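You operate a simulated robot arm through the tools that you are given. There is no shell and no other tool. Be economical: measure what you need, move in short steps, check, and stop when the job is done.

Carry out the task below with a simulated robot arm. There is one attempt and no reset: what you move stays moved.

Task
Take the brown dust cap on the grey mat and put it away on the third board from the bottom of the wide stock shelf.

The check looks at the end state, three seconds after you hand in, the way a careful person would. Anything else that was tipped, shoved, dropped, spilled or broken makes it a failure. Lids that push on must go on centred and level and be pressed home; caps that screw on are set level and turned clockwise until they are tight.

Robot
A 6-joint arm with a two-finger parallel gripper on a trunk, on a base that drives. Base frame: it is fixed to the floor where the robot stands at the start and does not move with it; the origin is under the middle of the robot, x ahead of it, y to its left, z up. Readings come in m, degrees, newtons and seconds.
With the tool pointing down near the work surface it reaches from about 0.48 to 0.88 m from the robot's upright axis, wherever it stands. Its first joint turns from -115.0 to 115.0 degrees. Places, roughly: third board of the wide stock shelf [2.9, 1.9, 1.2]. Payload 4.2 kg.
The TCP is the grasp point between the finger pads, 0.023 m short of the fingertips. In the tool frame z runs along the fingers and y along their closing line. The gripper opens to 0.094 m. The fingers are 0.038 m wide and 0.01 m thick; the gripper's body (0.054 by 0.096 m) begins 0.039 m behind the TCP.
Orientation is that of the tool frame in the base frame, as a unit quaternion [x, y, z, w]. With the fingers straight down and closing along the base's y, the tool's x points along the base's -x, its y along +y and its z along -z.

Tools
- The arm moves only by the tool drive_tool. Its argument "series" is a list of rows, each a list of 7 numbers: the shift along the tool's x, y, z in units of 500 mm (1.0 is 500 mm), then the turn, a rotation vector about the tool's x, y, z in units of 45 degrees (1.0 is 45 degrees), then the gripper command, from -1 (fully open) to 1 (shut), values between in proportion. In form: [[tx, ty, tz, wx, wy, wz, jaw], ...]. A call has 1 to 12 rows; each row is the pose to reach, as a shift and turn from the pose commanded when the call began, along the tool's axes at that moment. A call with a number of a shift or a turn outside -1 to 1 is refused whole. Each row takes 0.2 s and may step no farther than 0.05 m and 8.6 degrees from the row before; otherwise, or with a gripper value out of range, the whole call is refused. A pose out of reach is approached as far as the arm can. The call stops where the force on the tool passes 40 N (or 10 N more than at its start, if that is more) or the arm is blocked; 0.2 s more then pass. Each finger travels about 0.108 m/s and halts on what it meets, pressing with about 31 N; the grip force reading is that of the motor and also rises with nothing between the fingers. The clock runs only during rows and for 0.2 s after the last one: add rows that repeat a pose to give the fingers time. The reply holds the time, the measured pose of the TCP, the force on the tool along the base axes, the opening and the grip force, in the units named above and with some noise, and new pictures: "views" is both (left out), scene, wrist or none.
- Cameras (640 x 400 px; columns grow to the right, rows downward): "scene" is now at [0.2294, 0.1543, 1.294]; the picture's right is [-0.46, -0.89, 0.00], its down [-0.51, 0.26, -0.82] and it looks along [0.73, -0.38, -0.57] (base axes); focal length 255 px, centre (320, 200). "wrist" rides on the gripper at [0.086, 0.016, -0.074] in the tool frame; the picture's right is [-0.18, 0.98, 0.00], its down [-0.58, -0.11, -0.81] and it looks along [-0.79, -0.15, 0.59] (tool axes); focal length 243 px, centre (320, 200).
- move_column(by): slides the trunk up (or, below 0, down) by that many m; the arm and the scene camera ride with it, the base frame stays. It gives what a move gives, with no picture.
- roll_base(legs): drives the robot by 1 to 6 legs, each [ahead, turn to the left] in m and degrees, along the robot's own axes; the way and the turn of a leg run together, so that a leg with both is an arc; at most 1.5 m and 180 degrees a leg. The arm and the cameras ride along, it lands a little off, and it stops where it bumps. It gives what a move gives, and a new picture of the scene camera.
- pan_tilt(pan, tilt): turns the head with the scene camera to pan (to the left, within 80 degrees either way) and tilt (down, from -29 to 69), counted from straight ahead of the robot. It gives what a move gives, and a new picture of the scene camera.
- measure_at(camera, pixels): for up to 12 pixels [column, row] of the newest picture of that camera ("zoom" is the newest enlarged one), the place [x, y, z] in the base frame of the surface seen there, good to about 0.003 m. No time passes.
- close_up(camera, box): a new picture of the part [left, top, right, bottom] of that camera's present view, enlarged. No time passes.
- close_job(): hands the job in; it is judged then, once.

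Keep the steps short. Do not move on a guess: measure, check each grasp and each placing, and mend mistakes. In all there are 80 turns and 170 pictures (those below and enlarged ones count). Leave the gripper open and the arm clear of the work at the hand-in unless told otherwise, and finish with a single line.

The tools are called after "Request:" as a command line: name --pt "numbers of a row" for each row, then --argument value for the rest, lists and objects as JSON in quotes. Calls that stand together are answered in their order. drive_tool: Moves the arm, as the interface text tells. Its arguments: {"type":"object","properties":{"series":{"type":"array","items":{"type":"array","items":{"type":"number"}}},"views":{"type":"string","enum":["both","scene","wrist","none"]}},"required":["series"]} The other tools are called the same way: move_column (by) slides the trunk up or down; roll_base (legs) drives the base; pan_tilt (pan, tilt) turns the head that bears the scene camera; measure_at (camera, pixels) gives the place of the surface under pixels of a picture; close_up (camera, box) takes an enlarged picture of a part of a camera's view; close_job () hands the job in.

At the start:

```text
time: 0.0
tcp_pos: [0.599, -0.0741, 1.0961]
tool_rot: [0.0, 1.0, 0.0, -0.001]
wrist_force: [-0.1, -0.5, -0.7]
width: 0.0943
finger_force: 0.1
trunk travel left (down, up): [-0.65, 0.34]
robot x, y, heading: [-0.0016, -0.0004, -0.0]
head pan, tilt: [-27.2, 34.6]
```

scene: 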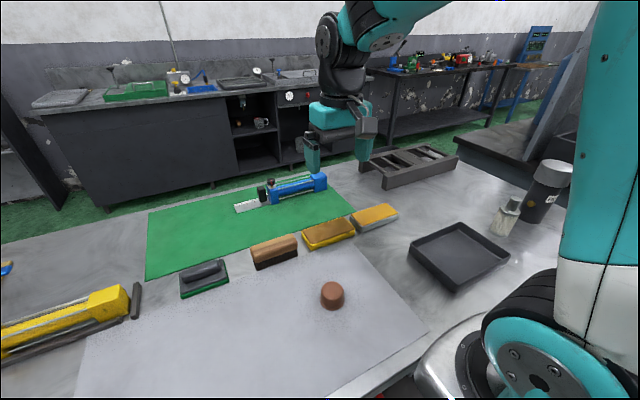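
wrist: 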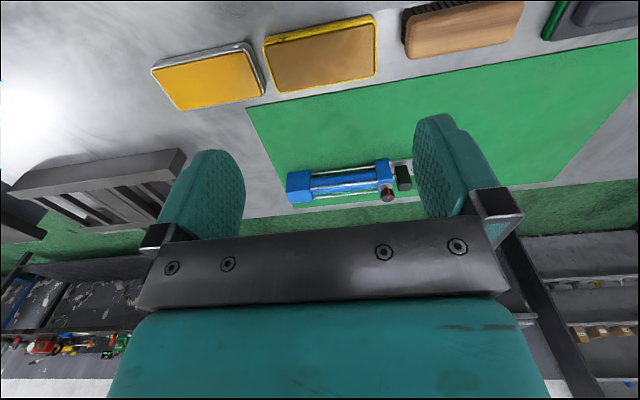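

I see the brown cap at about (332,295) in the scene picture on the grey mat. I measure it and zoom in.

Request:
close_up --camera "scene" --box '[282, 260, 382, 330]'

Request:
measure_at --camera "scene" --pixels '[[332, 288], [322, 288], [343, 288], [332, 283], [332, 294], [332, 303], [332, 318], [300, 310]]'

Request:
pan_tilt --pan 35 --tilt 5

```text
5.71 times, centred on (332, 295) of scene
```

zoom: 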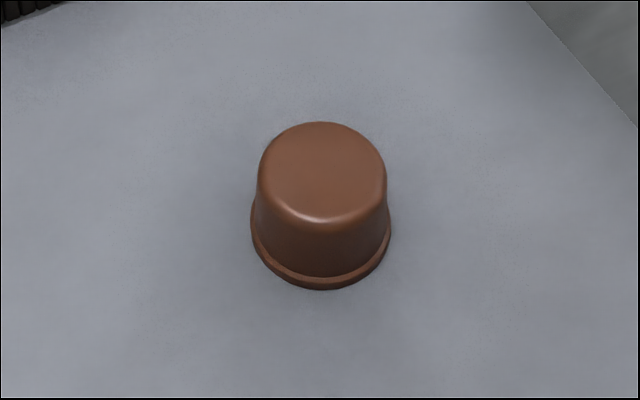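

```text
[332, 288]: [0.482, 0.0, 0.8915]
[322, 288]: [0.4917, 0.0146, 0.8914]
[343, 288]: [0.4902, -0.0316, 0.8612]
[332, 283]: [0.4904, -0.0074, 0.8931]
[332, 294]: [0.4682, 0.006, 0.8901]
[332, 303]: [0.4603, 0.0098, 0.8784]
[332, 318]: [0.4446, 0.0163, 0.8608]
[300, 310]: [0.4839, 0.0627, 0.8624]
```

```text
time: 1.3
tcp_pos: [0.5992, -0.0739, 1.0962]
tool_rot: [0.001, 1.0, 0.001, 0.001]
wrist_force: [-0.5, -0.1, -0.3]
width: 0.0941
finger_force: 0.0
trunk travel left (down, up): [-0.65, 0.34]
robot x, y, heading: [-0.0011, -0.0015, 0.1]
head pan, tilt: [35.0, 5.0]
```

scene: 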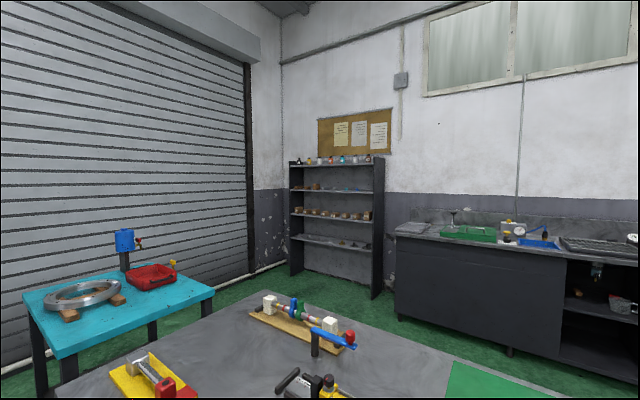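

The cap's top is at z≈0.893, centred near (0.478, 0.001), about 0.045 m wide. Next I study the shelf at pixels (290-385, 155-300).

Request:
close_up --camera "scene" --box '[270, 145, 400, 305]'

Request:
measure_at --camera "scene" --pixels '[[330, 165], [330, 190], [330, 215], [330, 243], [296, 213], [367, 221], [374, 290], [296, 270], [330, 260], [335, 280], [340, 200], [303, 187]]'

```text
2.50 times, centred on (335, 225) of scene
```

zoom: 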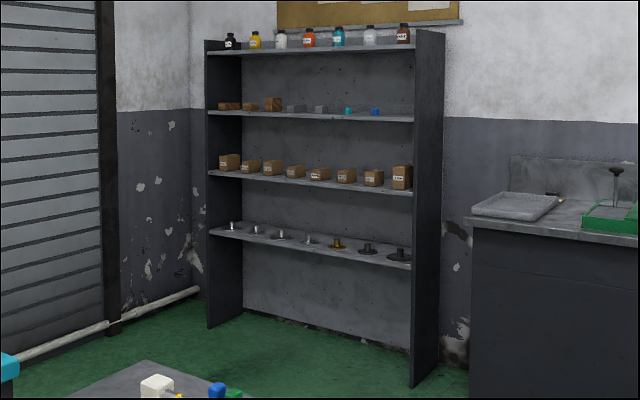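

```text
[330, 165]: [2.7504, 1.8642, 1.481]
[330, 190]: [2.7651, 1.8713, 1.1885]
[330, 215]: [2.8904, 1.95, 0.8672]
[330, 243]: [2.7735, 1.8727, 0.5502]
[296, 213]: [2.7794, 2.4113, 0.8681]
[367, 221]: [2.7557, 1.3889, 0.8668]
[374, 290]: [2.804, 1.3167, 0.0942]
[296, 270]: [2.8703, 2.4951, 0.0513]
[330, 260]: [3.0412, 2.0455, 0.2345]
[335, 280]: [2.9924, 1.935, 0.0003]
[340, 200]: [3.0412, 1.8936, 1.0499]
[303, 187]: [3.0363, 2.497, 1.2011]
```

The third board (z≈1.19) spans x 2.77–3.04, y 1.38–2.42. The boards stand close together, so I need a shallow tool tilt for both the grasp and the placing. First I look at the floor to the left to plan the drive.

Request:
measure_at --camera "scene" --pixels '[[242, 306], [120, 370], [60, 395], [450, 365], [213, 292], [60, 355], [25, 292], [160, 265], [225, 315], [380, 315], [270, 275], [398, 316]]'

Request:
pan_tilt --pan 75 --tilt 35

```text
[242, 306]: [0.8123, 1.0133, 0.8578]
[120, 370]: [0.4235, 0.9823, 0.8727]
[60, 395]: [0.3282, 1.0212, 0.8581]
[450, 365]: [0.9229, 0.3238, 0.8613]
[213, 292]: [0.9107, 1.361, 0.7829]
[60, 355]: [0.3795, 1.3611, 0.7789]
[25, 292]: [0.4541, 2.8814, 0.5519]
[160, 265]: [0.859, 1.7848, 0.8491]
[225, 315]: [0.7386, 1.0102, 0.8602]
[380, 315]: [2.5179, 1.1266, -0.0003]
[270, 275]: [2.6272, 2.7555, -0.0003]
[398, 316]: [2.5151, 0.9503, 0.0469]
```

```text
time: 2.4
tcp_pos: [0.6005, -0.0722, 1.0968]
tool_rot: [0.0, 1.0, 0.0, 0.0]
wrist_force: [-1.0, 0.6, 0.2]
width: 0.0942
finger_force: 0.0
trunk travel left (down, up): [-0.65, 0.34]
robot x, y, heading: [0.0037, -0.0004, -0.2]
head pan, tilt: [75.0, 35.0]
```

scene: 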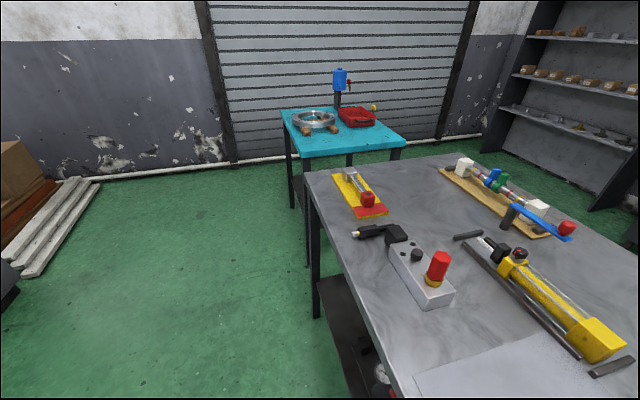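

I measure table outlines here to find a free lane.

Request:
measure_at --camera "scene" --pixels '[[304, 172], [300, 158], [282, 110], [370, 109], [404, 143], [455, 155], [415, 395], [240, 160], [350, 330], [440, 135], [60, 230], [420, 148]]'

Request:
pan_tilt --pan -75 --tilt 25

Request:
pan_tilt --pan 0 --tilt 25

```text
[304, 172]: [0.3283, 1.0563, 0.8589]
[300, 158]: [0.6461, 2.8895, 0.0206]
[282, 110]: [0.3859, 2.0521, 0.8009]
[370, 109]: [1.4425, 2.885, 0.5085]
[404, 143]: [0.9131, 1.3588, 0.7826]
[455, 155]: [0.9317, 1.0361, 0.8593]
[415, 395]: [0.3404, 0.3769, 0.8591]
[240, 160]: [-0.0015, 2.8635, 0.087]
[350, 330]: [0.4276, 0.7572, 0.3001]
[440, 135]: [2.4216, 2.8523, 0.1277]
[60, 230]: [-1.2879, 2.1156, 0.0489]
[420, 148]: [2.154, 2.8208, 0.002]
```

```text
time: 4.7
tcp_pos: [0.5995, -0.0734, 1.095]
tool_rot: [0.0, 1.0, 0.0, 0.0]
wrist_force: [-0.5, -0.6, 0.2]
width: 0.094
finger_force: 0.1
trunk travel left (down, up): [-0.65, 0.34]
robot x, y, heading: [0.0005, 0.0008, 0.1]
head pan, tilt: [-75.0, 25.0]
```

scene: 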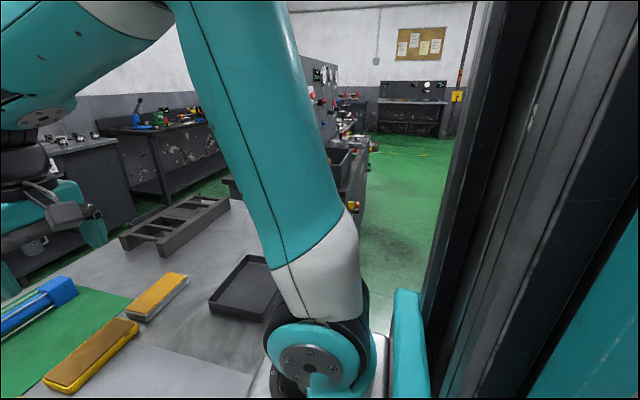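

```text
time: 6.2
tcp_pos: [0.5986, -0.0727, 1.0971]
tool_rot: [0.0, 1.0, 0.0, 0.001]
wrist_force: [-1.1, 0.3, -0.4]
width: 0.094
finger_force: 0.1
trunk travel left (down, up): [-0.65, 0.34]
robot x, y, heading: [0.0005, 0.0015, -0.1]
head pan, tilt: [0.0, 25.0]
```

scene: 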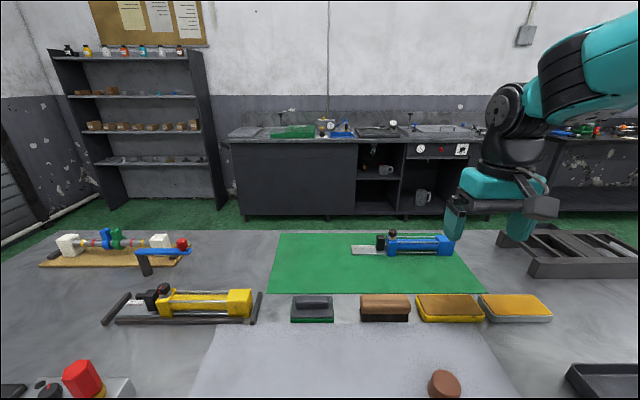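

Left of the teal table (y 2.05–2.86) there's a lane to the shelf. First I back up 0.25 m so I can grasp the cap with a shallow tilt, seeing whether the space behind is free.

Request:
roll_base --legs '[[-0.25, 0]]'

Request:
drive_tool --pt "0 0 0 0 0 0.166 -1" --pt "0 0 0 0 0 0.333 -1" --pt "0 0 0 0 0 0.5 -1" --pt "0 0 0 0 0 0.666 -1" --pt "0 0 0 0 0 0.833 -1" --pt "0 0 0 0 0 1 -1" --views "none"

```text
time: 8.0
tcp_pos: [0.3524, -0.0735, 1.097]
tool_rot: [-0.001, 1.0, -0.001, 0.0]
wrist_force: [-0.4, -1.4, 0.1]
width: 0.094
finger_force: 0.1
trunk travel left (down, up): [-0.65, 0.34]
robot x, y, heading: [-0.2464, 0.002, 0.3]
head pan, tilt: [0.0, 25.0]
```

scene: 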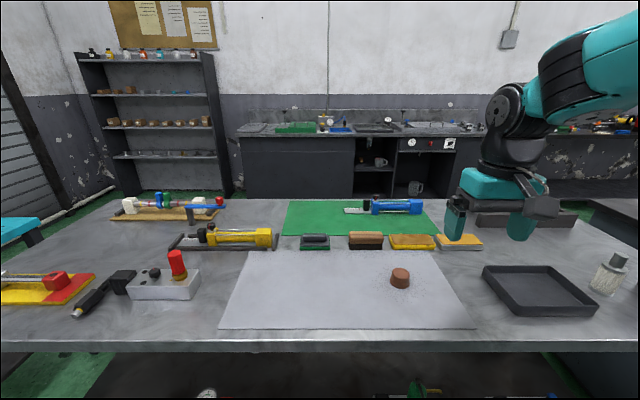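

```text
time: 9.4
tcp_pos: [0.3526, -0.0735, 1.0972]
tool_rot: [0.384, 0.923, 0.0, 0.0]
wrist_force: [0.0, 0.3, 0.4]
width: 0.0939
finger_force: 0.0
trunk travel left (down, up): [-0.65, 0.34]
robot x, y, heading: [-0.2434, 0.0027, -0.0]
head pan, tilt: [0.0, 25.0]
```

The spin works with no contact. I continue it to put the wrist camera on the far side.

Request:
drive_tool --pt "0 0 0 0 0 0.166 -1" --pt "0 0 0 0 0 0.333 -1" --pt "0 0 0 0 0 0.5 -1" --pt "0 0 0 0 0 0.666 -1" --pt "0 0 0 0 0 0.833 -1" --pt "0 0 0 0 0 1 -1" --views "none"

Request:
drive_tool --pt "0 0 0 0 0 0.166 -1" --pt "0 0 0 0 0 0.333 -1" --pt "0 0 0 0 0 0.5 -1" --pt "0 0 0 0 0 0.666 -1" --pt "0 0 0 0 0 0.833 -1" --pt "0 0 0 0 0 1 -1" --views "none"

Request:
drive_tool --pt "0 0 0 0 0 0.166 -1" --pt "0 0 0 0 0 0.333 -1" --pt "0 0 0 0 0 0.5 -1" --pt "0 0 0 0 0 0.666 -1" --pt "0 0 0 0 0 0.833 -1" --pt "0 0 0 0 0 1 -1" --views "both"

```text
time: 10.8
tcp_pos: [0.3515, -0.0723, 1.0968]
tool_rot: [0.707, 0.707, 0.0, 0.0]
wrist_force: [-0.1, 0.2, -0.3]
width: 0.0941
finger_force: 0.0
trunk travel left (down, up): [-0.65, 0.34]
robot x, y, heading: [-0.2465, -0.0023, 0.1]
head pan, tilt: [0.0, 25.0]
```

```text
time: 12.2
tcp_pos: [0.3535, -0.0728, 1.0976]
tool_rot: [0.924, 0.382, 0.0, 0.0]
wrist_force: [0.8, 0.5, 0.2]
width: 0.0937
finger_force: 0.1
trunk travel left (down, up): [-0.65, 0.34]
robot x, y, heading: [-0.248, 0.0026, 0.2]
head pan, tilt: [0.0, 25.0]
```

```text
time: 13.6
tcp_pos: [0.3571, -0.1297, 1.1091]
tool_rot: [1.0, 0.012, -0.002, 0.012]
wrist_force: [0.0, -0.1, -0.7]
width: 0.0939
finger_force: 0.0
out of reach, approached as far as the arm can: row 5, 6
trunk travel left (down, up): [-0.65, 0.34]
robot x, y, heading: [-0.2509, 0.0015, 0.2]
head pan, tilt: [0.0, 25.0]
```

scene: 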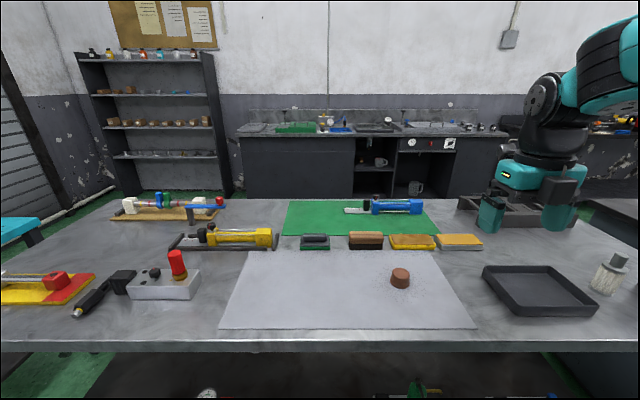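
wrist: 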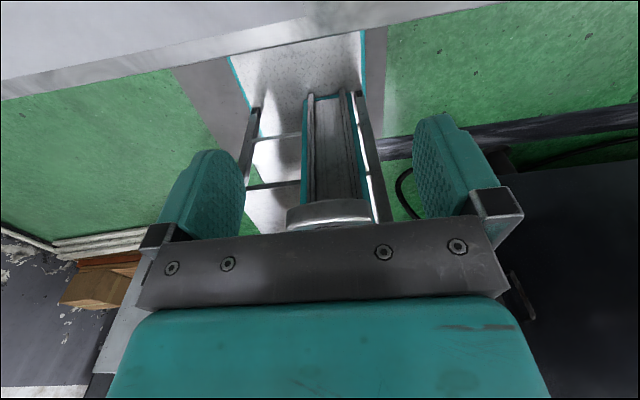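

The wrist joint reaches its limit when the tool points straight back over the arm. It's fine if the arm works to the robot's right, so I turn the base 20° left (cap at robot-frame about (0.68, -0.25)).

Request:
roll_base --legs '[[0, 20]]'

Request:
drive_tool --pt "0.028 0.058 0 0 0 0 -1" --pt "0.056 0.116 0 0 0 0 -1" --pt "0.085 0.175 0 0 0 0 -1" --pt "0.113 0.233 0 0 0 0 -1" --pt "0.141 0.291 0 0 0 0 -1" --pt "0.17 0.35 0 0 0 0 -1" --views "none"

```text
time: 15.1
tcp_pos: [0.3661, 0.0802, 1.109]
tool_rot: [0.983, 0.183, -0.001, 0.013]
wrist_force: [1.5, -0.2, 0.1]
width: 0.0941
finger_force: 0.0
trunk travel left (down, up): [-0.65, 0.34]
robot x, y, heading: [-0.2473, 0.0039, 19.5]
head pan, tilt: [0.0, 25.0]
```

scene: 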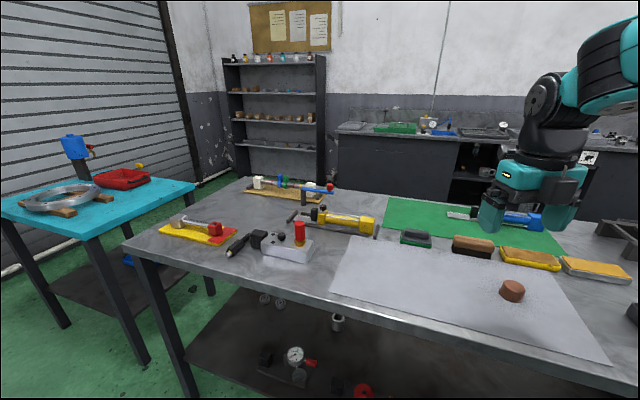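

```text
time: 16.5
tcp_pos: [0.5111, -0.0527, 1.1125]
tool_rot: [0.983, 0.182, -0.001, 0.012]
wrist_force: [0.1, 0.0, 0.1]
width: 0.0941
finger_force: 0.1
trunk travel left (down, up): [-0.65, 0.34]
robot x, y, heading: [-0.2491, 0.0008, 19.4]
head pan, tilt: [0.0, 25.0]
```

Moved without trouble. Now I tilt the tool forward 60° about its y in two steps.

Request:
drive_tool --pt "0 0 0 0 0.13 0 -1" --pt "0 0 0 0 0.27 0 -1" --pt "0 0 0 0 0.4 0 -1" --pt "0 0 0 0 0.53 0 -1" --pt "0 0 0 0 0.667 0 -1" --views "none"

Request:
drive_tool --pt "0 0 0 0 0.13 0 -1" --pt "0 0 0 0 0.27 0 -1" --pt "0 0 0 0 0.4 0 -1" --pt "0 0 0 0 0.53 0 -1" --pt "0 0 0 0 0.667 0 -1" --views "both"

```text
time: 17.7
tcp_pos: [0.5086, -0.0539, 1.1136]
tool_rot: [0.949, 0.18, 0.255, -0.035]
wrist_force: [-0.2, -0.5, -0.4]
width: 0.0943
finger_force: 0.0
trunk travel left (down, up): [-0.65, 0.34]
robot x, y, heading: [-0.2445, -0.0017, 19.8]
head pan, tilt: [0.0, 25.0]
```

```text
time: 18.9
tcp_pos: [0.5081, -0.0511, 1.1153]
tool_rot: [0.851, 0.164, 0.493, -0.081]
wrist_force: [-0.3, -0.4, -0.1]
width: 0.0941
finger_force: 0.0
trunk travel left (down, up): [-0.65, 0.34]
robot x, y, heading: [-0.2439, 0.0009, 19.6]
head pan, tilt: [0.0, 25.0]
```

scene: 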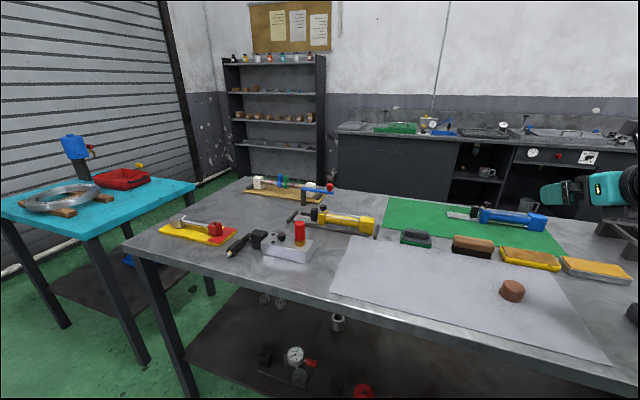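
wrist: 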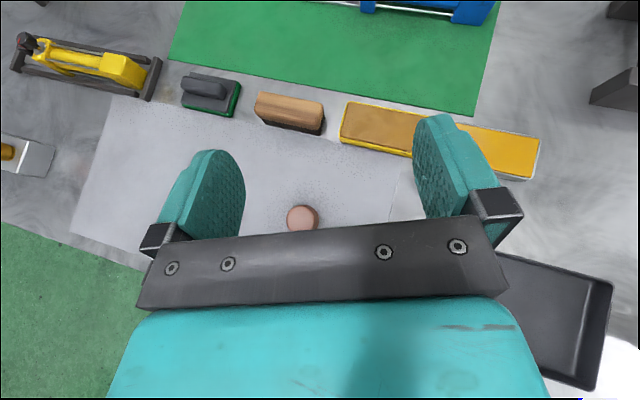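

Tool is tilted 30° below level, azimuth 20°, with the camera on top. I measure the cap again from the wrist view (303,218) and scene (512,290).

Request:
measure_at --camera "wrist" --pixels '[[303, 217], [289, 218], [317, 218], [303, 206], [303, 228], [303, 195], [285, 200], [330, 215]]'

Request:
measure_at --camera "scene" --pixels '[[513, 285], [504, 285], [522, 286], [511, 292], [511, 296], [490, 300]]'

Request:
close_up --camera "wrist" --box '[263, 190, 343, 240]'

```text
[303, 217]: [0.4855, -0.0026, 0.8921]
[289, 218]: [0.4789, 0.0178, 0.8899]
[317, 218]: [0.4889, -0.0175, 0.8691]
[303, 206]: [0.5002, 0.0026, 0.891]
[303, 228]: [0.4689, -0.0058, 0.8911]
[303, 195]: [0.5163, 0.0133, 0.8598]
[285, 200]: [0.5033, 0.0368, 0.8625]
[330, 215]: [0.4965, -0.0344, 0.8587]
```

```text
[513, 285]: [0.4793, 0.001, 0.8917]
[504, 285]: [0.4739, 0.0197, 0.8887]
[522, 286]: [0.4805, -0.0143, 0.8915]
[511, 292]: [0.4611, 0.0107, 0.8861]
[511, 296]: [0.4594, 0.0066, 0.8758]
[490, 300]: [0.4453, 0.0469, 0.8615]
```

```text
8.00 times, centred on (303, 215) of wrist
```

zoom: 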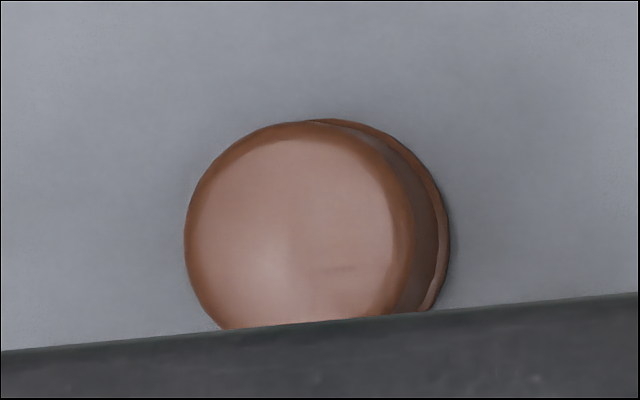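

Cap centre ≈ (0.481, 0.001), top 0.892. I move to a hover over the grasp at z≈0.95 and take out the 1.5° roll.

Request:
drive_tool --pt "-0.06 -0.025 0.027 0 0 0.007 -1" --pt "-0.12 -0.05 0.054 0 0 0.014 -1" --pt "-0.18 -0.0745 0.081 0 0 0.021 -1" --pt "-0.24 -0.099 0.1075 0 0 0.028 -1" --pt "-0.3004 -0.1242 0.1344 0 0 0.035 -1" --views "both"

```text
time: 20.1
tcp_pos: [0.4725, -0.008, 0.9486]
tool_rot: [0.853, 0.152, 0.491, -0.087]
wrist_force: [-0.8, -0.1, 0.6]
width: 0.094
finger_force: 0.0
trunk travel left (down, up): [-0.65, 0.34]
robot x, y, heading: [-0.2473, 0.0032, 19.7]
head pan, tilt: [0.0, 25.0]
```

scene: 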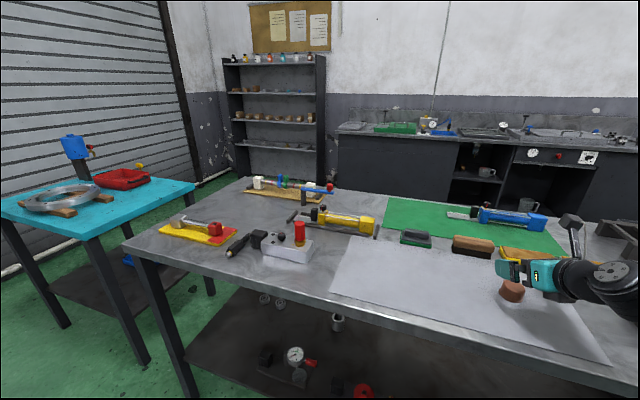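
wrist: 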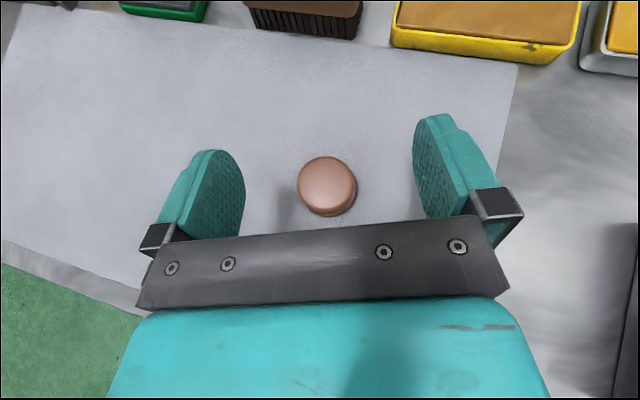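

Cap now fully seen at wrist (327,185). I measure once more to centre.

Request:
measure_at --camera "wrist" --pixels '[[326, 184], [300, 184], [350, 184], [326, 160], [326, 208], [330, 213]]'

Request:
close_up --camera "wrist" --box '[278, 150, 374, 230]'

```text
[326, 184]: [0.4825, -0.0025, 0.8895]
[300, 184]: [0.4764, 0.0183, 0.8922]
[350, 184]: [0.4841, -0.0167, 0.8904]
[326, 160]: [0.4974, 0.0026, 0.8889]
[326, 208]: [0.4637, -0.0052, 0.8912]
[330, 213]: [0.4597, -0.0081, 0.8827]
```

```text
5.00 times, centred on (326, 190) of wrist
```

zoom: 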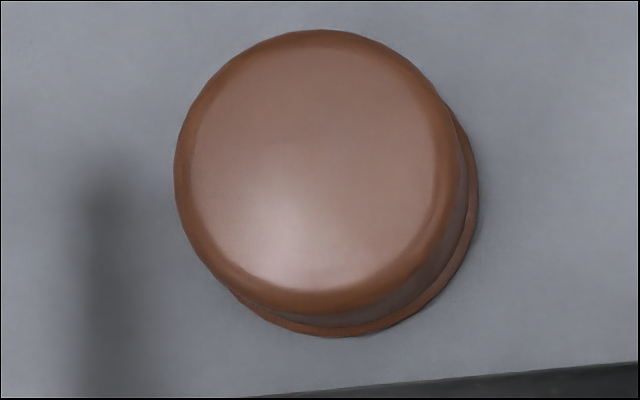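

I descend straight down 53 mm to the grasp height (TCP z≈0.896).

Request:
drive_tool --pt "-0.0227 -0.0084 0.0132 0 0 0 -1" --pt "-0.0454 -0.0084 0.0264 0 0 0 -1" --pt "-0.068 -0.0084 0.0396 0 0 0 -1" --pt "-0.0908 -0.0084 0.0528 0 0 0 -1" --pt "-0.0908 -0.0084 0.0528 0 0 0 -1" --views "both"

Request:
close_up --camera "scene" --box '[472, 260, 552, 310]'

```text
time: 21.3
tcp_pos: [0.4694, -0.002, 0.8952]
tool_rot: [0.853, 0.152, 0.491, -0.087]
wrist_force: [0.0, -0.2, -0.3]
width: 0.0941
finger_force: 0.0
trunk travel left (down, up): [-0.65, 0.34]
robot x, y, heading: [-0.248, -0.0022, 19.6]
head pan, tilt: [0.0, 25.0]
```

scene: 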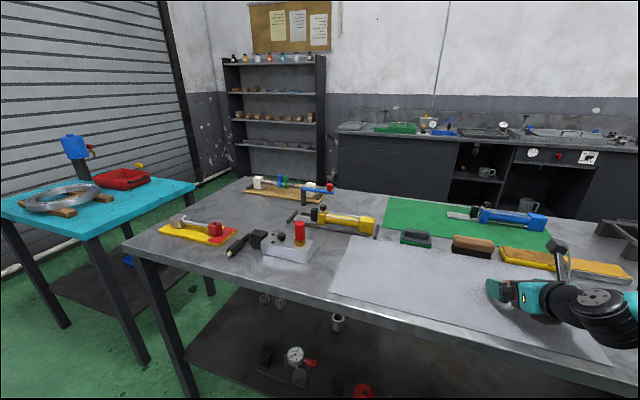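
wrist: 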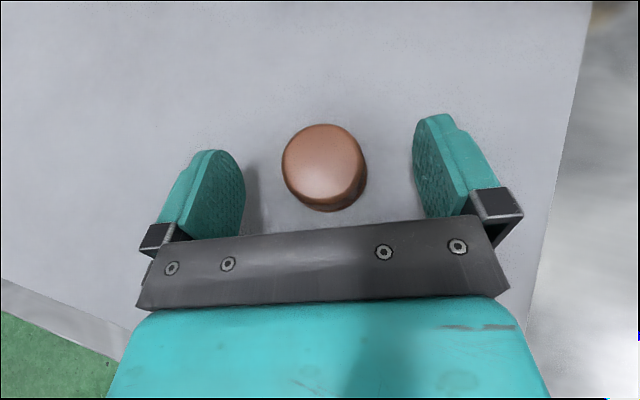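

```text
8.00 times, centred on (512, 285) of scene
```

zoom: 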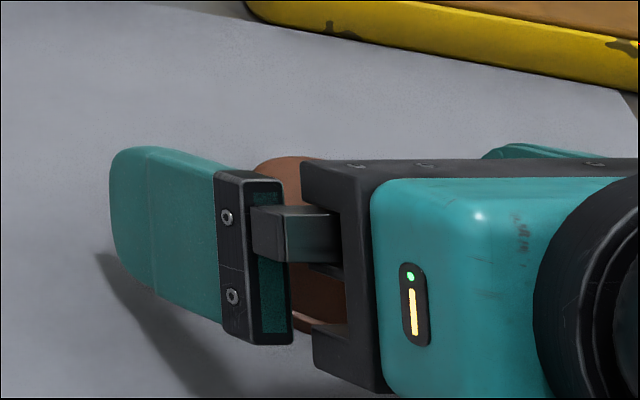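

The cap sits centred between the pads, where computed. I close the fingers gradually.

Request:
drive_tool --pt "0 0 0 0 0 0 -0.5" --pt "0 0 0 0 0 0 0" --pt "0 0 0 0 0 0 0.5" --pt "0 0 0 0 0 0 1" --pt "0 0 0 0 0 0 1" --pt "0 0 0 0 0 0 1" --views "wrist"

```text
time: 22.7
tcp_pos: [0.4699, -0.0015, 0.8954]
tool_rot: [0.853, 0.152, 0.491, -0.087]
wrist_force: [-0.5, 0.8, -0.4]
width: 0.0411
finger_force: 30.8
trunk travel left (down, up): [-0.65, 0.34]
robot x, y, heading: [-0.2497, -0.0004, 19.7]
head pan, tilt: [0.0, 25.0]
```

wrist: 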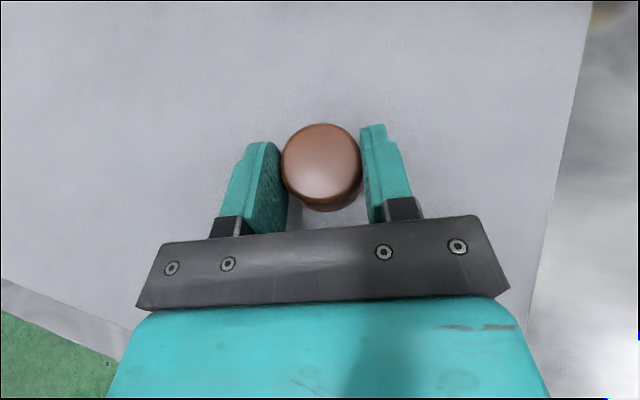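

The grip holds at 41 mm. I lift with the trunk and check the cap.

Request:
move_column --by 0.06

Request:
move_column --by 0.24

Request:
drive_tool --pt "0 0 0 0 0 0 1" --views "both"

```text
time: 23.7
tcp_pos: [0.469, -0.0022, 0.9539]
tool_rot: [0.854, 0.152, 0.49, -0.087]
wrist_force: [-0.8, -0.5, 0.4]
width: 0.0411
finger_force: 30.9
trunk travel left (down, up): [-0.71, 0.28]
robot x, y, heading: [-0.2456, 0.0011, 19.7]
head pan, tilt: [0.0, 25.0]
```

```text
time: 26.2
tcp_pos: [0.4703, -0.0023, 1.1947]
tool_rot: [0.853, 0.152, 0.491, -0.088]
wrist_force: [0.2, 1.6, -0.1]
width: 0.0418
finger_force: 30.8
trunk travel left (down, up): [-0.95, 0.04]
robot x, y, heading: [-0.2456, -0.0049, 19.8]
head pan, tilt: [0.0, 25.0]
```

```text
time: 26.6
tcp_pos: [0.4692, -0.0036, 1.1945]
tool_rot: [0.853, 0.152, 0.491, -0.087]
wrist_force: [-1.3, -1.2, -0.1]
width: 0.0417
finger_force: 30.8
trunk travel left (down, up): [-0.95, 0.04]
robot x, y, heading: [-0.2468, -0.0036, 19.8]
head pan, tilt: [0.0, 25.0]
```

scene: 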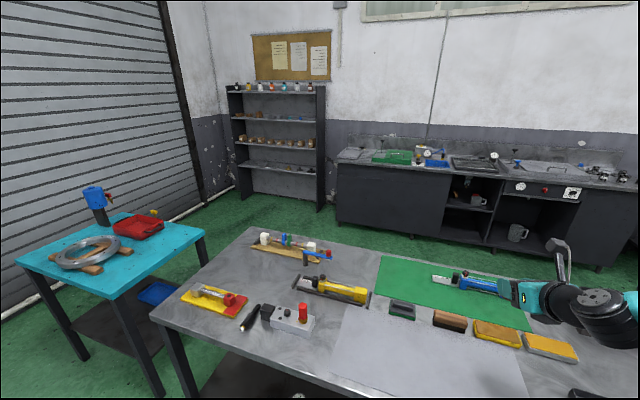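
wrist: 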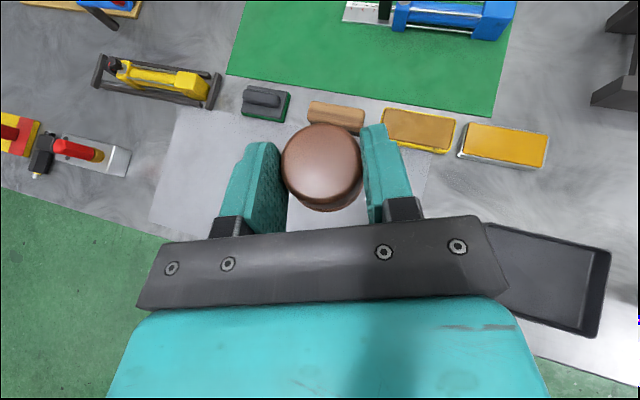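

The cap is held firmly. Before driving I look down to learn the base's footprint.

Request:
pan_tilt --pan 60 --tilt 69

Request:
pan_tilt --pan 80 --tilt 15

```text
time: 27.9
tcp_pos: [0.4697, -0.0036, 1.1945]
tool_rot: [0.853, 0.153, 0.491, -0.088]
wrist_force: [0.1, -0.5, -0.2]
width: 0.0414
finger_force: 31.3
trunk travel left (down, up): [-0.95, 0.04]
robot x, y, heading: [-0.2445, 0.0008, 19.7]
head pan, tilt: [60.0, 68.8]
```

scene: 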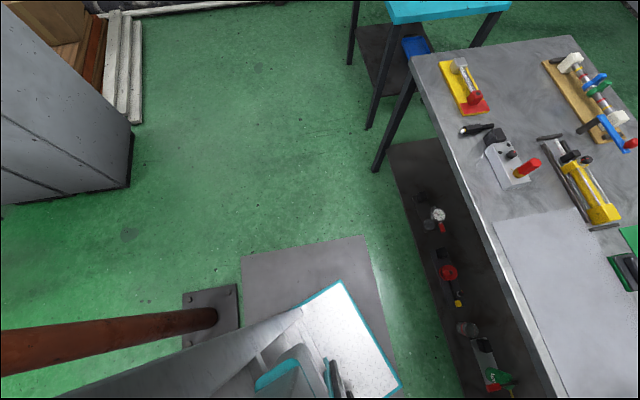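

```text
time: 29.1
tcp_pos: [0.4703, -0.003, 1.1946]
tool_rot: [0.854, 0.153, 0.49, -0.087]
wrist_force: [0.1, -0.5, -1.3]
width: 0.0414
finger_force: 31.0
trunk travel left (down, up): [-0.95, 0.04]
robot x, y, heading: [-0.2431, -0.0028, 19.7]
head pan, tilt: [80.0, 15.0]
```

scene: 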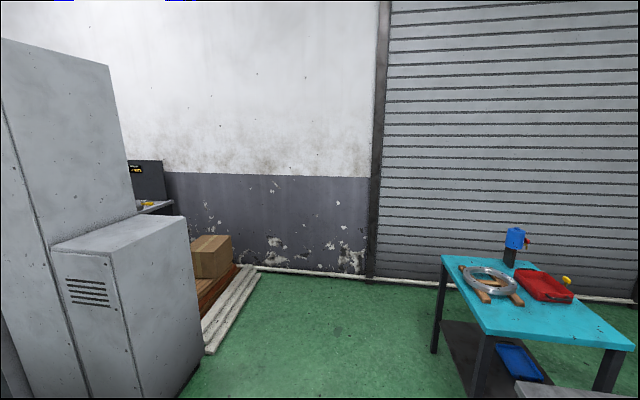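

There's a brown pole with a foot plate close to the base, and a cabinet. I return to the downward view to measure them.

Request:
pan_tilt --pan 60 --tilt 69

Request:
measure_at --camera "scene" --pixels '[[210, 318], [183, 295], [238, 290], [100, 330], [10, 350], [340, 284], [398, 385], [243, 255], [365, 240], [130, 185], [108, 65], [138, 122]]'

Request:
measure_at --camera "scene" --pixels '[[300, 310], [275, 380], [200, 360], [378, 170], [370, 128], [350, 62], [5, 205], [240, 340], [125, 120], [180, 320], [330, 380], [395, 145]]'

```text
time: 30.3
tcp_pos: [0.4697, -0.0032, 1.1941]
tool_rot: [0.854, 0.152, 0.491, -0.087]
wrist_force: [0.3, -0.1, -1.5]
width: 0.0415
finger_force: 30.6
trunk travel left (down, up): [-0.95, 0.04]
robot x, y, heading: [-0.245, 0.0015, 19.6]
head pan, tilt: [60.0, 68.8]
```

scene: 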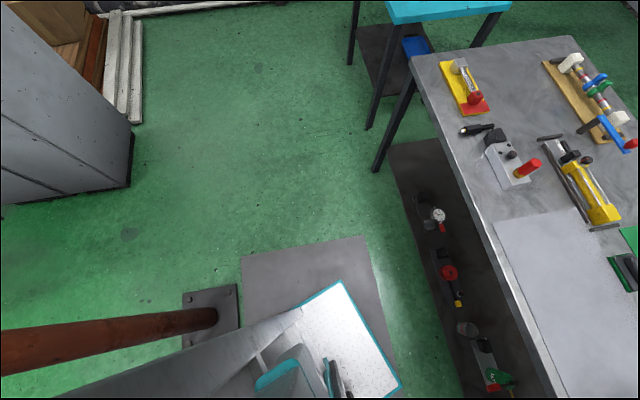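

```text
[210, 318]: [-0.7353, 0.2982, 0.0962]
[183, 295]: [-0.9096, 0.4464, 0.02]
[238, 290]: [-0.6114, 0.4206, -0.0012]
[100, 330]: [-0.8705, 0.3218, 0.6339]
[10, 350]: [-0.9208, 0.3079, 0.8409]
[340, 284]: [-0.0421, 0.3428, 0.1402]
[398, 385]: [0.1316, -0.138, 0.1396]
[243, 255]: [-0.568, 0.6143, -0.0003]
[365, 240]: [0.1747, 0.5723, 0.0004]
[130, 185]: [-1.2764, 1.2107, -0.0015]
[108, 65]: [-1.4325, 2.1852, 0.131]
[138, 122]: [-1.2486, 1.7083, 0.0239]
```

```text
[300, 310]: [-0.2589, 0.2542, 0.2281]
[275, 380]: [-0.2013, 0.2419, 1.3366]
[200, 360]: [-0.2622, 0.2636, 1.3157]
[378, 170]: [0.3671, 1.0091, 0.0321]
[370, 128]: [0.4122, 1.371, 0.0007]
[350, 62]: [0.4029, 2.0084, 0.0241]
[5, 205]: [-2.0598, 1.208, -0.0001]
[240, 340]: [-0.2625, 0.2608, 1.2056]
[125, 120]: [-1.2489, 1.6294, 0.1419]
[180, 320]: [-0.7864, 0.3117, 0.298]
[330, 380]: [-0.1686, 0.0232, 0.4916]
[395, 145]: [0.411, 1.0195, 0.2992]
```

Base measures ±0.255 m wide and 0.31 m ahead; the pole's foot plate spans x -0.92..-0.61. I raise the trunk the rest, nudge ahead 0.1 m, turn to heading 90° and drive along the lane between pole and table.

Request:
move_column --by 0.035

Request:
pan_tilt --pan 0 --tilt 35

Request:
roll_base --legs '[[0.1, 0], [0, 70.4], [0.5, 0]]'

```text
time: 31.1
tcp_pos: [0.4698, -0.0022, 1.2279]
tool_rot: [0.853, 0.152, 0.491, -0.087]
wrist_force: [0.3, -0.2, 0.0]
width: 0.0415
finger_force: 31.4
trunk travel left (down, up): [-0.985, 0.005]
robot x, y, heading: [-0.2445, 0.0048, 19.8]
head pan, tilt: [60.0, 68.8]
```

```text
time: 32.4
tcp_pos: [0.4692, -0.0028, 1.2296]
tool_rot: [0.854, 0.153, 0.49, -0.087]
wrist_force: [0.0, 0.4, 0.1]
width: 0.0417
finger_force: 31.3
trunk travel left (down, up): [-0.985, 0.005]
robot x, y, heading: [-0.2468, 0.0015, 19.8]
head pan, tilt: [0.0, 35.0]
```

scene: 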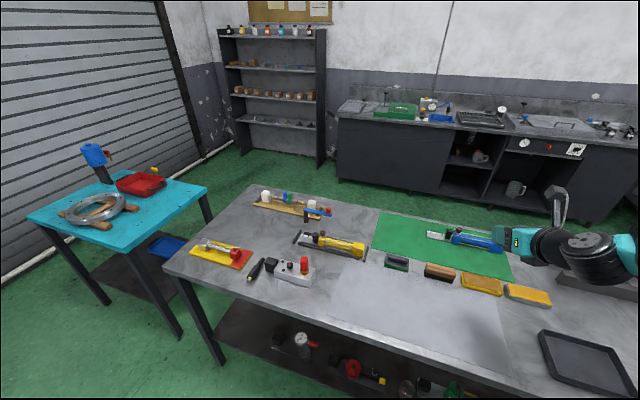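

```text
time: 39.2
tcp_pos: [0.105, 1.2039, 1.2298]
tool_rot: [0.613, 0.613, 0.352, -0.352]
wrist_force: [1.0, -0.7, 0.3]
width: 0.0414
finger_force: 31.4
trunk travel left (down, up): [-0.985, 0.005]
robot x, y, heading: [-0.1465, 0.5341, 89.2]
head pan, tilt: [0.0, 35.0]
```

scene: 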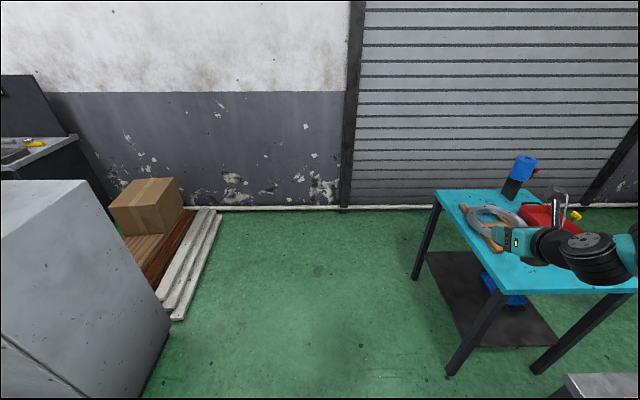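

All clear; the way to the shutter wall is open. I go on 0.5 m, bear left to heading 112° to gain room from the teal table, drive, and turn right to 40°.

Request:
roll_base --legs '[[0.5, 0], [0, 23], [0.97, 0], [0, -72]]'

Request:
measure_at --camera "scene" --pixels '[[320, 250], [320, 380]]'

```text
time: 51.2
tcp_pos: [0.113, 2.2249, 1.2299]
tool_rot: [0.805, 0.32, 0.464, -0.184]
wrist_force: [-0.8, -1.1, 0.0]
width: 0.0411
finger_force: 30.8
trunk travel left (down, up): [-0.985, 0.005]
robot x, y, heading: [-0.546, 1.9449, 42.5]
head pan, tilt: [0.0, 35.0]
```

scene: 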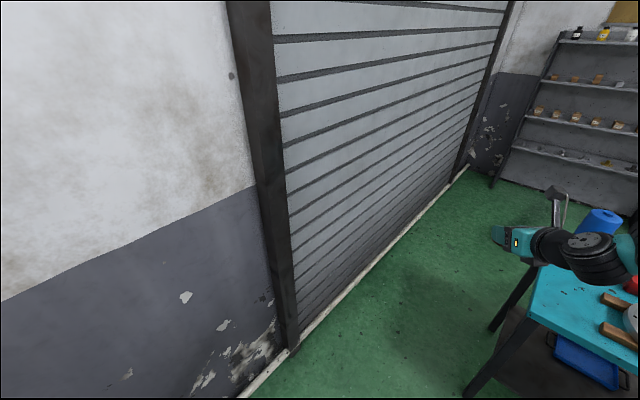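

```text
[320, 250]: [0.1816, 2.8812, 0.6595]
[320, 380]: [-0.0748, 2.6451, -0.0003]
```

Next: forward 0.62 m and turn right to about 6° to line up with the lane between teal table and shutter.

Request:
roll_base --legs '[[0.62, 0], [0, -34.5]]'

Request:
measure_at --camera "scene" --pixels '[[100, 300], [60, 390]]'

```text
time: 56.4
tcp_pos: [0.6064, 2.2174, 1.2298]
tool_rot: [0.864, 0.064, 0.498, -0.037]
wrist_force: [-0.8, 0.2, -0.6]
width: 0.0407
finger_force: 30.7
trunk travel left (down, up): [-0.985, 0.005]
robot x, y, heading: [-0.092, 2.367, 7.7]
head pan, tilt: [0.0, 35.0]
```

scene: 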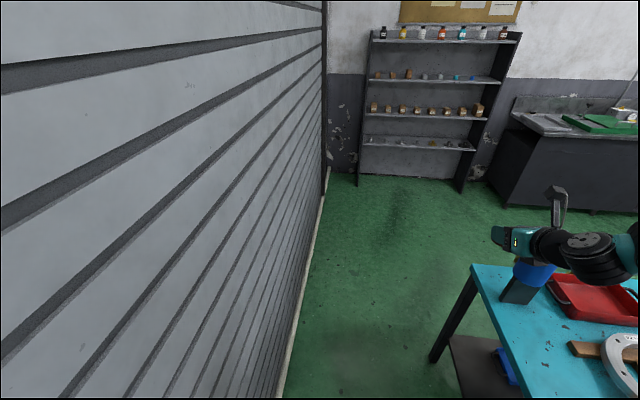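

```text
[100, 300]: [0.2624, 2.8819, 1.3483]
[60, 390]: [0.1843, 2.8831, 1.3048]
```

The blue pump on the teal table is near the gripper in view; I measure it, the table corner and skirting.

Request:
measure_at --camera "scene" --pixels '[[472, 266], [530, 268], [532, 285], [516, 290], [434, 360], [286, 370], [310, 240], [528, 262], [510, 235]]'

Request:
close_up --camera "scene" --box '[460, 180, 640, 320]'

```text
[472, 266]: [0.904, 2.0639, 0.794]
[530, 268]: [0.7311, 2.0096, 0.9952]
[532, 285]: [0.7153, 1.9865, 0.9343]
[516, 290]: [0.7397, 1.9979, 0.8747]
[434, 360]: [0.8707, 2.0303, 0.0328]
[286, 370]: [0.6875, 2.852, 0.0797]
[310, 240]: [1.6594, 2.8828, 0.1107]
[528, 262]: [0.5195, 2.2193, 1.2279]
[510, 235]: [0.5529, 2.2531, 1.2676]
```

```text
2.86 times, centred on (550, 250) of scene
```

zoom: 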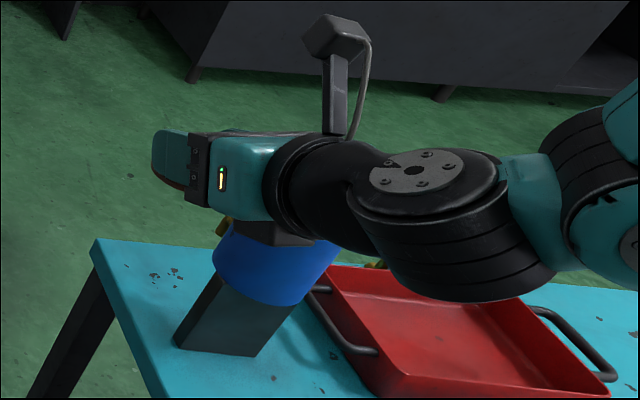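

Request:
measure_at --camera "zoom" --pixels '[[230, 240], [320, 252], [300, 275], [265, 235], [440, 295], [400, 260], [500, 290], [440, 180], [540, 200]]'

```text
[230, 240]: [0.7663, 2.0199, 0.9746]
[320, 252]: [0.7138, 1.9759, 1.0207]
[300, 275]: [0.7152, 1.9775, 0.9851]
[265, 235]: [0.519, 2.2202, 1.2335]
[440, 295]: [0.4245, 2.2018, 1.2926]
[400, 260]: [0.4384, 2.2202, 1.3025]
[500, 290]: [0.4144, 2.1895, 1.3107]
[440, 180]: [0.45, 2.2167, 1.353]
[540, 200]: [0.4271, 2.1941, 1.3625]
```

Vertical clearance over the pump is ample (gripper ≥1.17, pump ≈1.05). I follow the lane in small legs.

Request:
roll_base --legs '[[0.38, 0], [0, -7.5], [0.3, 0]]'

```text
time: 60.9
tcp_pos: [1.2398, 2.1826, 1.2312]
tool_rot: [0.867, 0.01, 0.498, -0.006]
wrist_force: [0.1, -0.2, -0.5]
width: 0.041
finger_force: 31.2
trunk travel left (down, up): [-0.985, 0.005]
robot x, y, heading: [0.5637, 2.4146, 0.6]
head pan, tilt: [0.0, 35.0]
```

scene: 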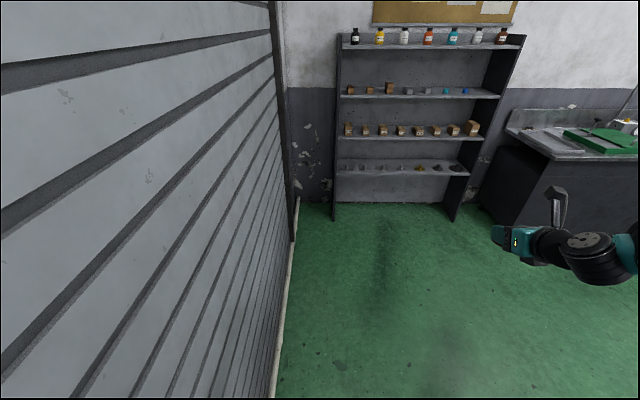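

Straight in the lane, no contact. I go 0.8 m on to clear the table and then look at the third board closely.

Request:
roll_base --legs '[[0.8, 0]]'

Request:
pan_tilt --pan -15 --tilt 20

Request:
close_up --camera "scene" --box '[200, 120, 520, 320]'

```text
time: 65.3
tcp_pos: [2.0683, 2.2097, 1.2299]
tool_rot: [0.867, 0.018, 0.498, -0.01]
wrist_force: [0.2, -0.6, -0.7]
width: 0.041
finger_force: 30.8
trunk travel left (down, up): [-0.985, 0.005]
robot x, y, heading: [1.3883, 2.4346, 1.7]
head pan, tilt: [0.0, 35.0]
```

scene: 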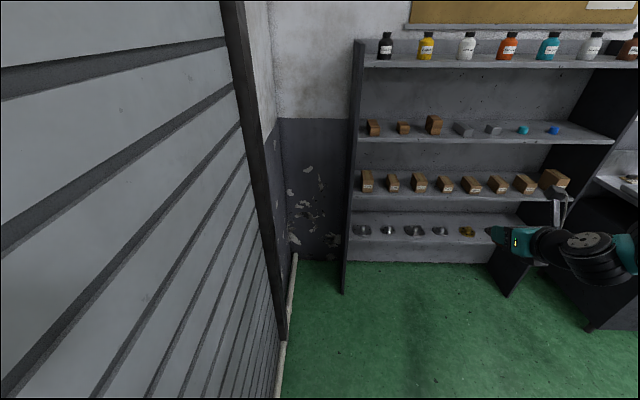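

```text
time: 66.1
tcp_pos: [2.0688, 2.2084, 1.2295]
tool_rot: [0.866, 0.017, 0.499, -0.009]
wrist_force: [-0.2, -0.4, 0.0]
width: 0.0408
finger_force: 31.0
trunk travel left (down, up): [-0.985, 0.005]
robot x, y, heading: [1.3861, 2.4299, 1.6]
head pan, tilt: [-15.0, 20.0]
```

scene: 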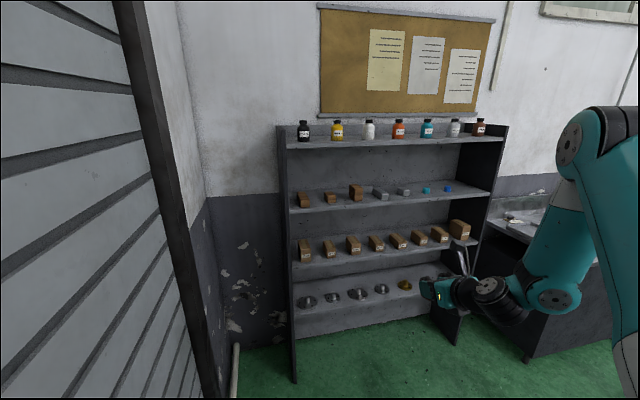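

```text
2.00 times, centred on (360, 220) of scene
```

zoom: 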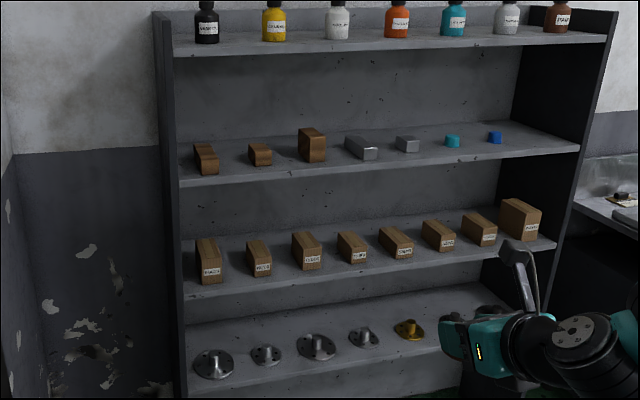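

The third board carries blocks and a teal and a blue cap toward the right, with free board at the right end. I measure the items and board there.

Request:
measure_at --camera "zoom" --pixels '[[452, 136], [495, 133], [495, 146], [408, 148], [530, 140], [545, 150], [560, 145], [578, 149], [470, 158], [520, 153], [570, 60], [510, 125]]'

Request:
measure_at --camera "zoom" --pixels '[[550, 45], [480, 51], [545, 36], [230, 174], [480, 160], [555, 148], [362, 140], [312, 135]]'

```text
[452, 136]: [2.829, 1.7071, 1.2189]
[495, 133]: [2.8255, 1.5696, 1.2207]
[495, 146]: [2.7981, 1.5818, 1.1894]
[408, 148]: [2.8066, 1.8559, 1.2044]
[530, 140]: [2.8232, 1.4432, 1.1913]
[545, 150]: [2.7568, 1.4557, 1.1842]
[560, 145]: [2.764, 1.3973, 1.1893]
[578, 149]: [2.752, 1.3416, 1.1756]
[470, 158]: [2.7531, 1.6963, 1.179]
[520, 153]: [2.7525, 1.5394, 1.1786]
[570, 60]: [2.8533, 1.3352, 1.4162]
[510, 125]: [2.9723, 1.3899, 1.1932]
```

```text
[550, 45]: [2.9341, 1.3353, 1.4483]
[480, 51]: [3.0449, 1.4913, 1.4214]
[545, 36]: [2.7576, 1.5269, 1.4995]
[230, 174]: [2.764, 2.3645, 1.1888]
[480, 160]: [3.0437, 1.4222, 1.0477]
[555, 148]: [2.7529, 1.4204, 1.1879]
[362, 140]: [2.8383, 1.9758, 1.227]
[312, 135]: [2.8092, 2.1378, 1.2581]
```

Board top is z≈1.190; blue cap at y 1.57, right panel's inner face at y 1.335. A free place lies at about (2.83, 1.45). I drive diagonally to stand at about (1.94, 1.69), heading 0.

Request:
roll_base --legs '[[0, -54.5], [0.92, 0], [0, 52]]'

```text
time: 75.7
tcp_pos: [2.6279, 1.4173, 1.2312]
tool_rot: [0.866, -0.014, 0.499, 0.009]
wrist_force: [-0.1, 0.4, -0.4]
width: 0.0408
finger_force: 30.6
trunk travel left (down, up): [-0.985, 0.005]
robot x, y, heading: [1.9665, 1.6868, -2.4]
head pan, tilt: [-15.0, 20.0]
```

scene: 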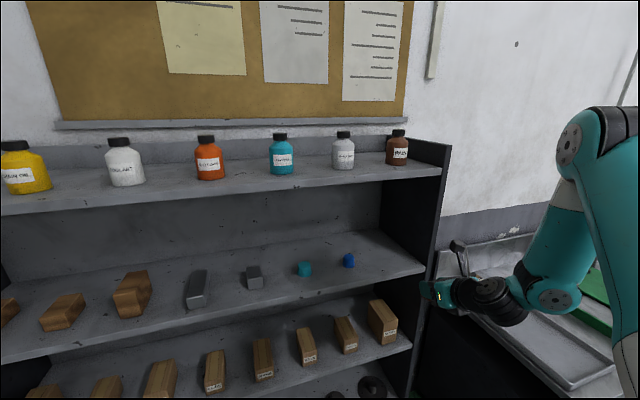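

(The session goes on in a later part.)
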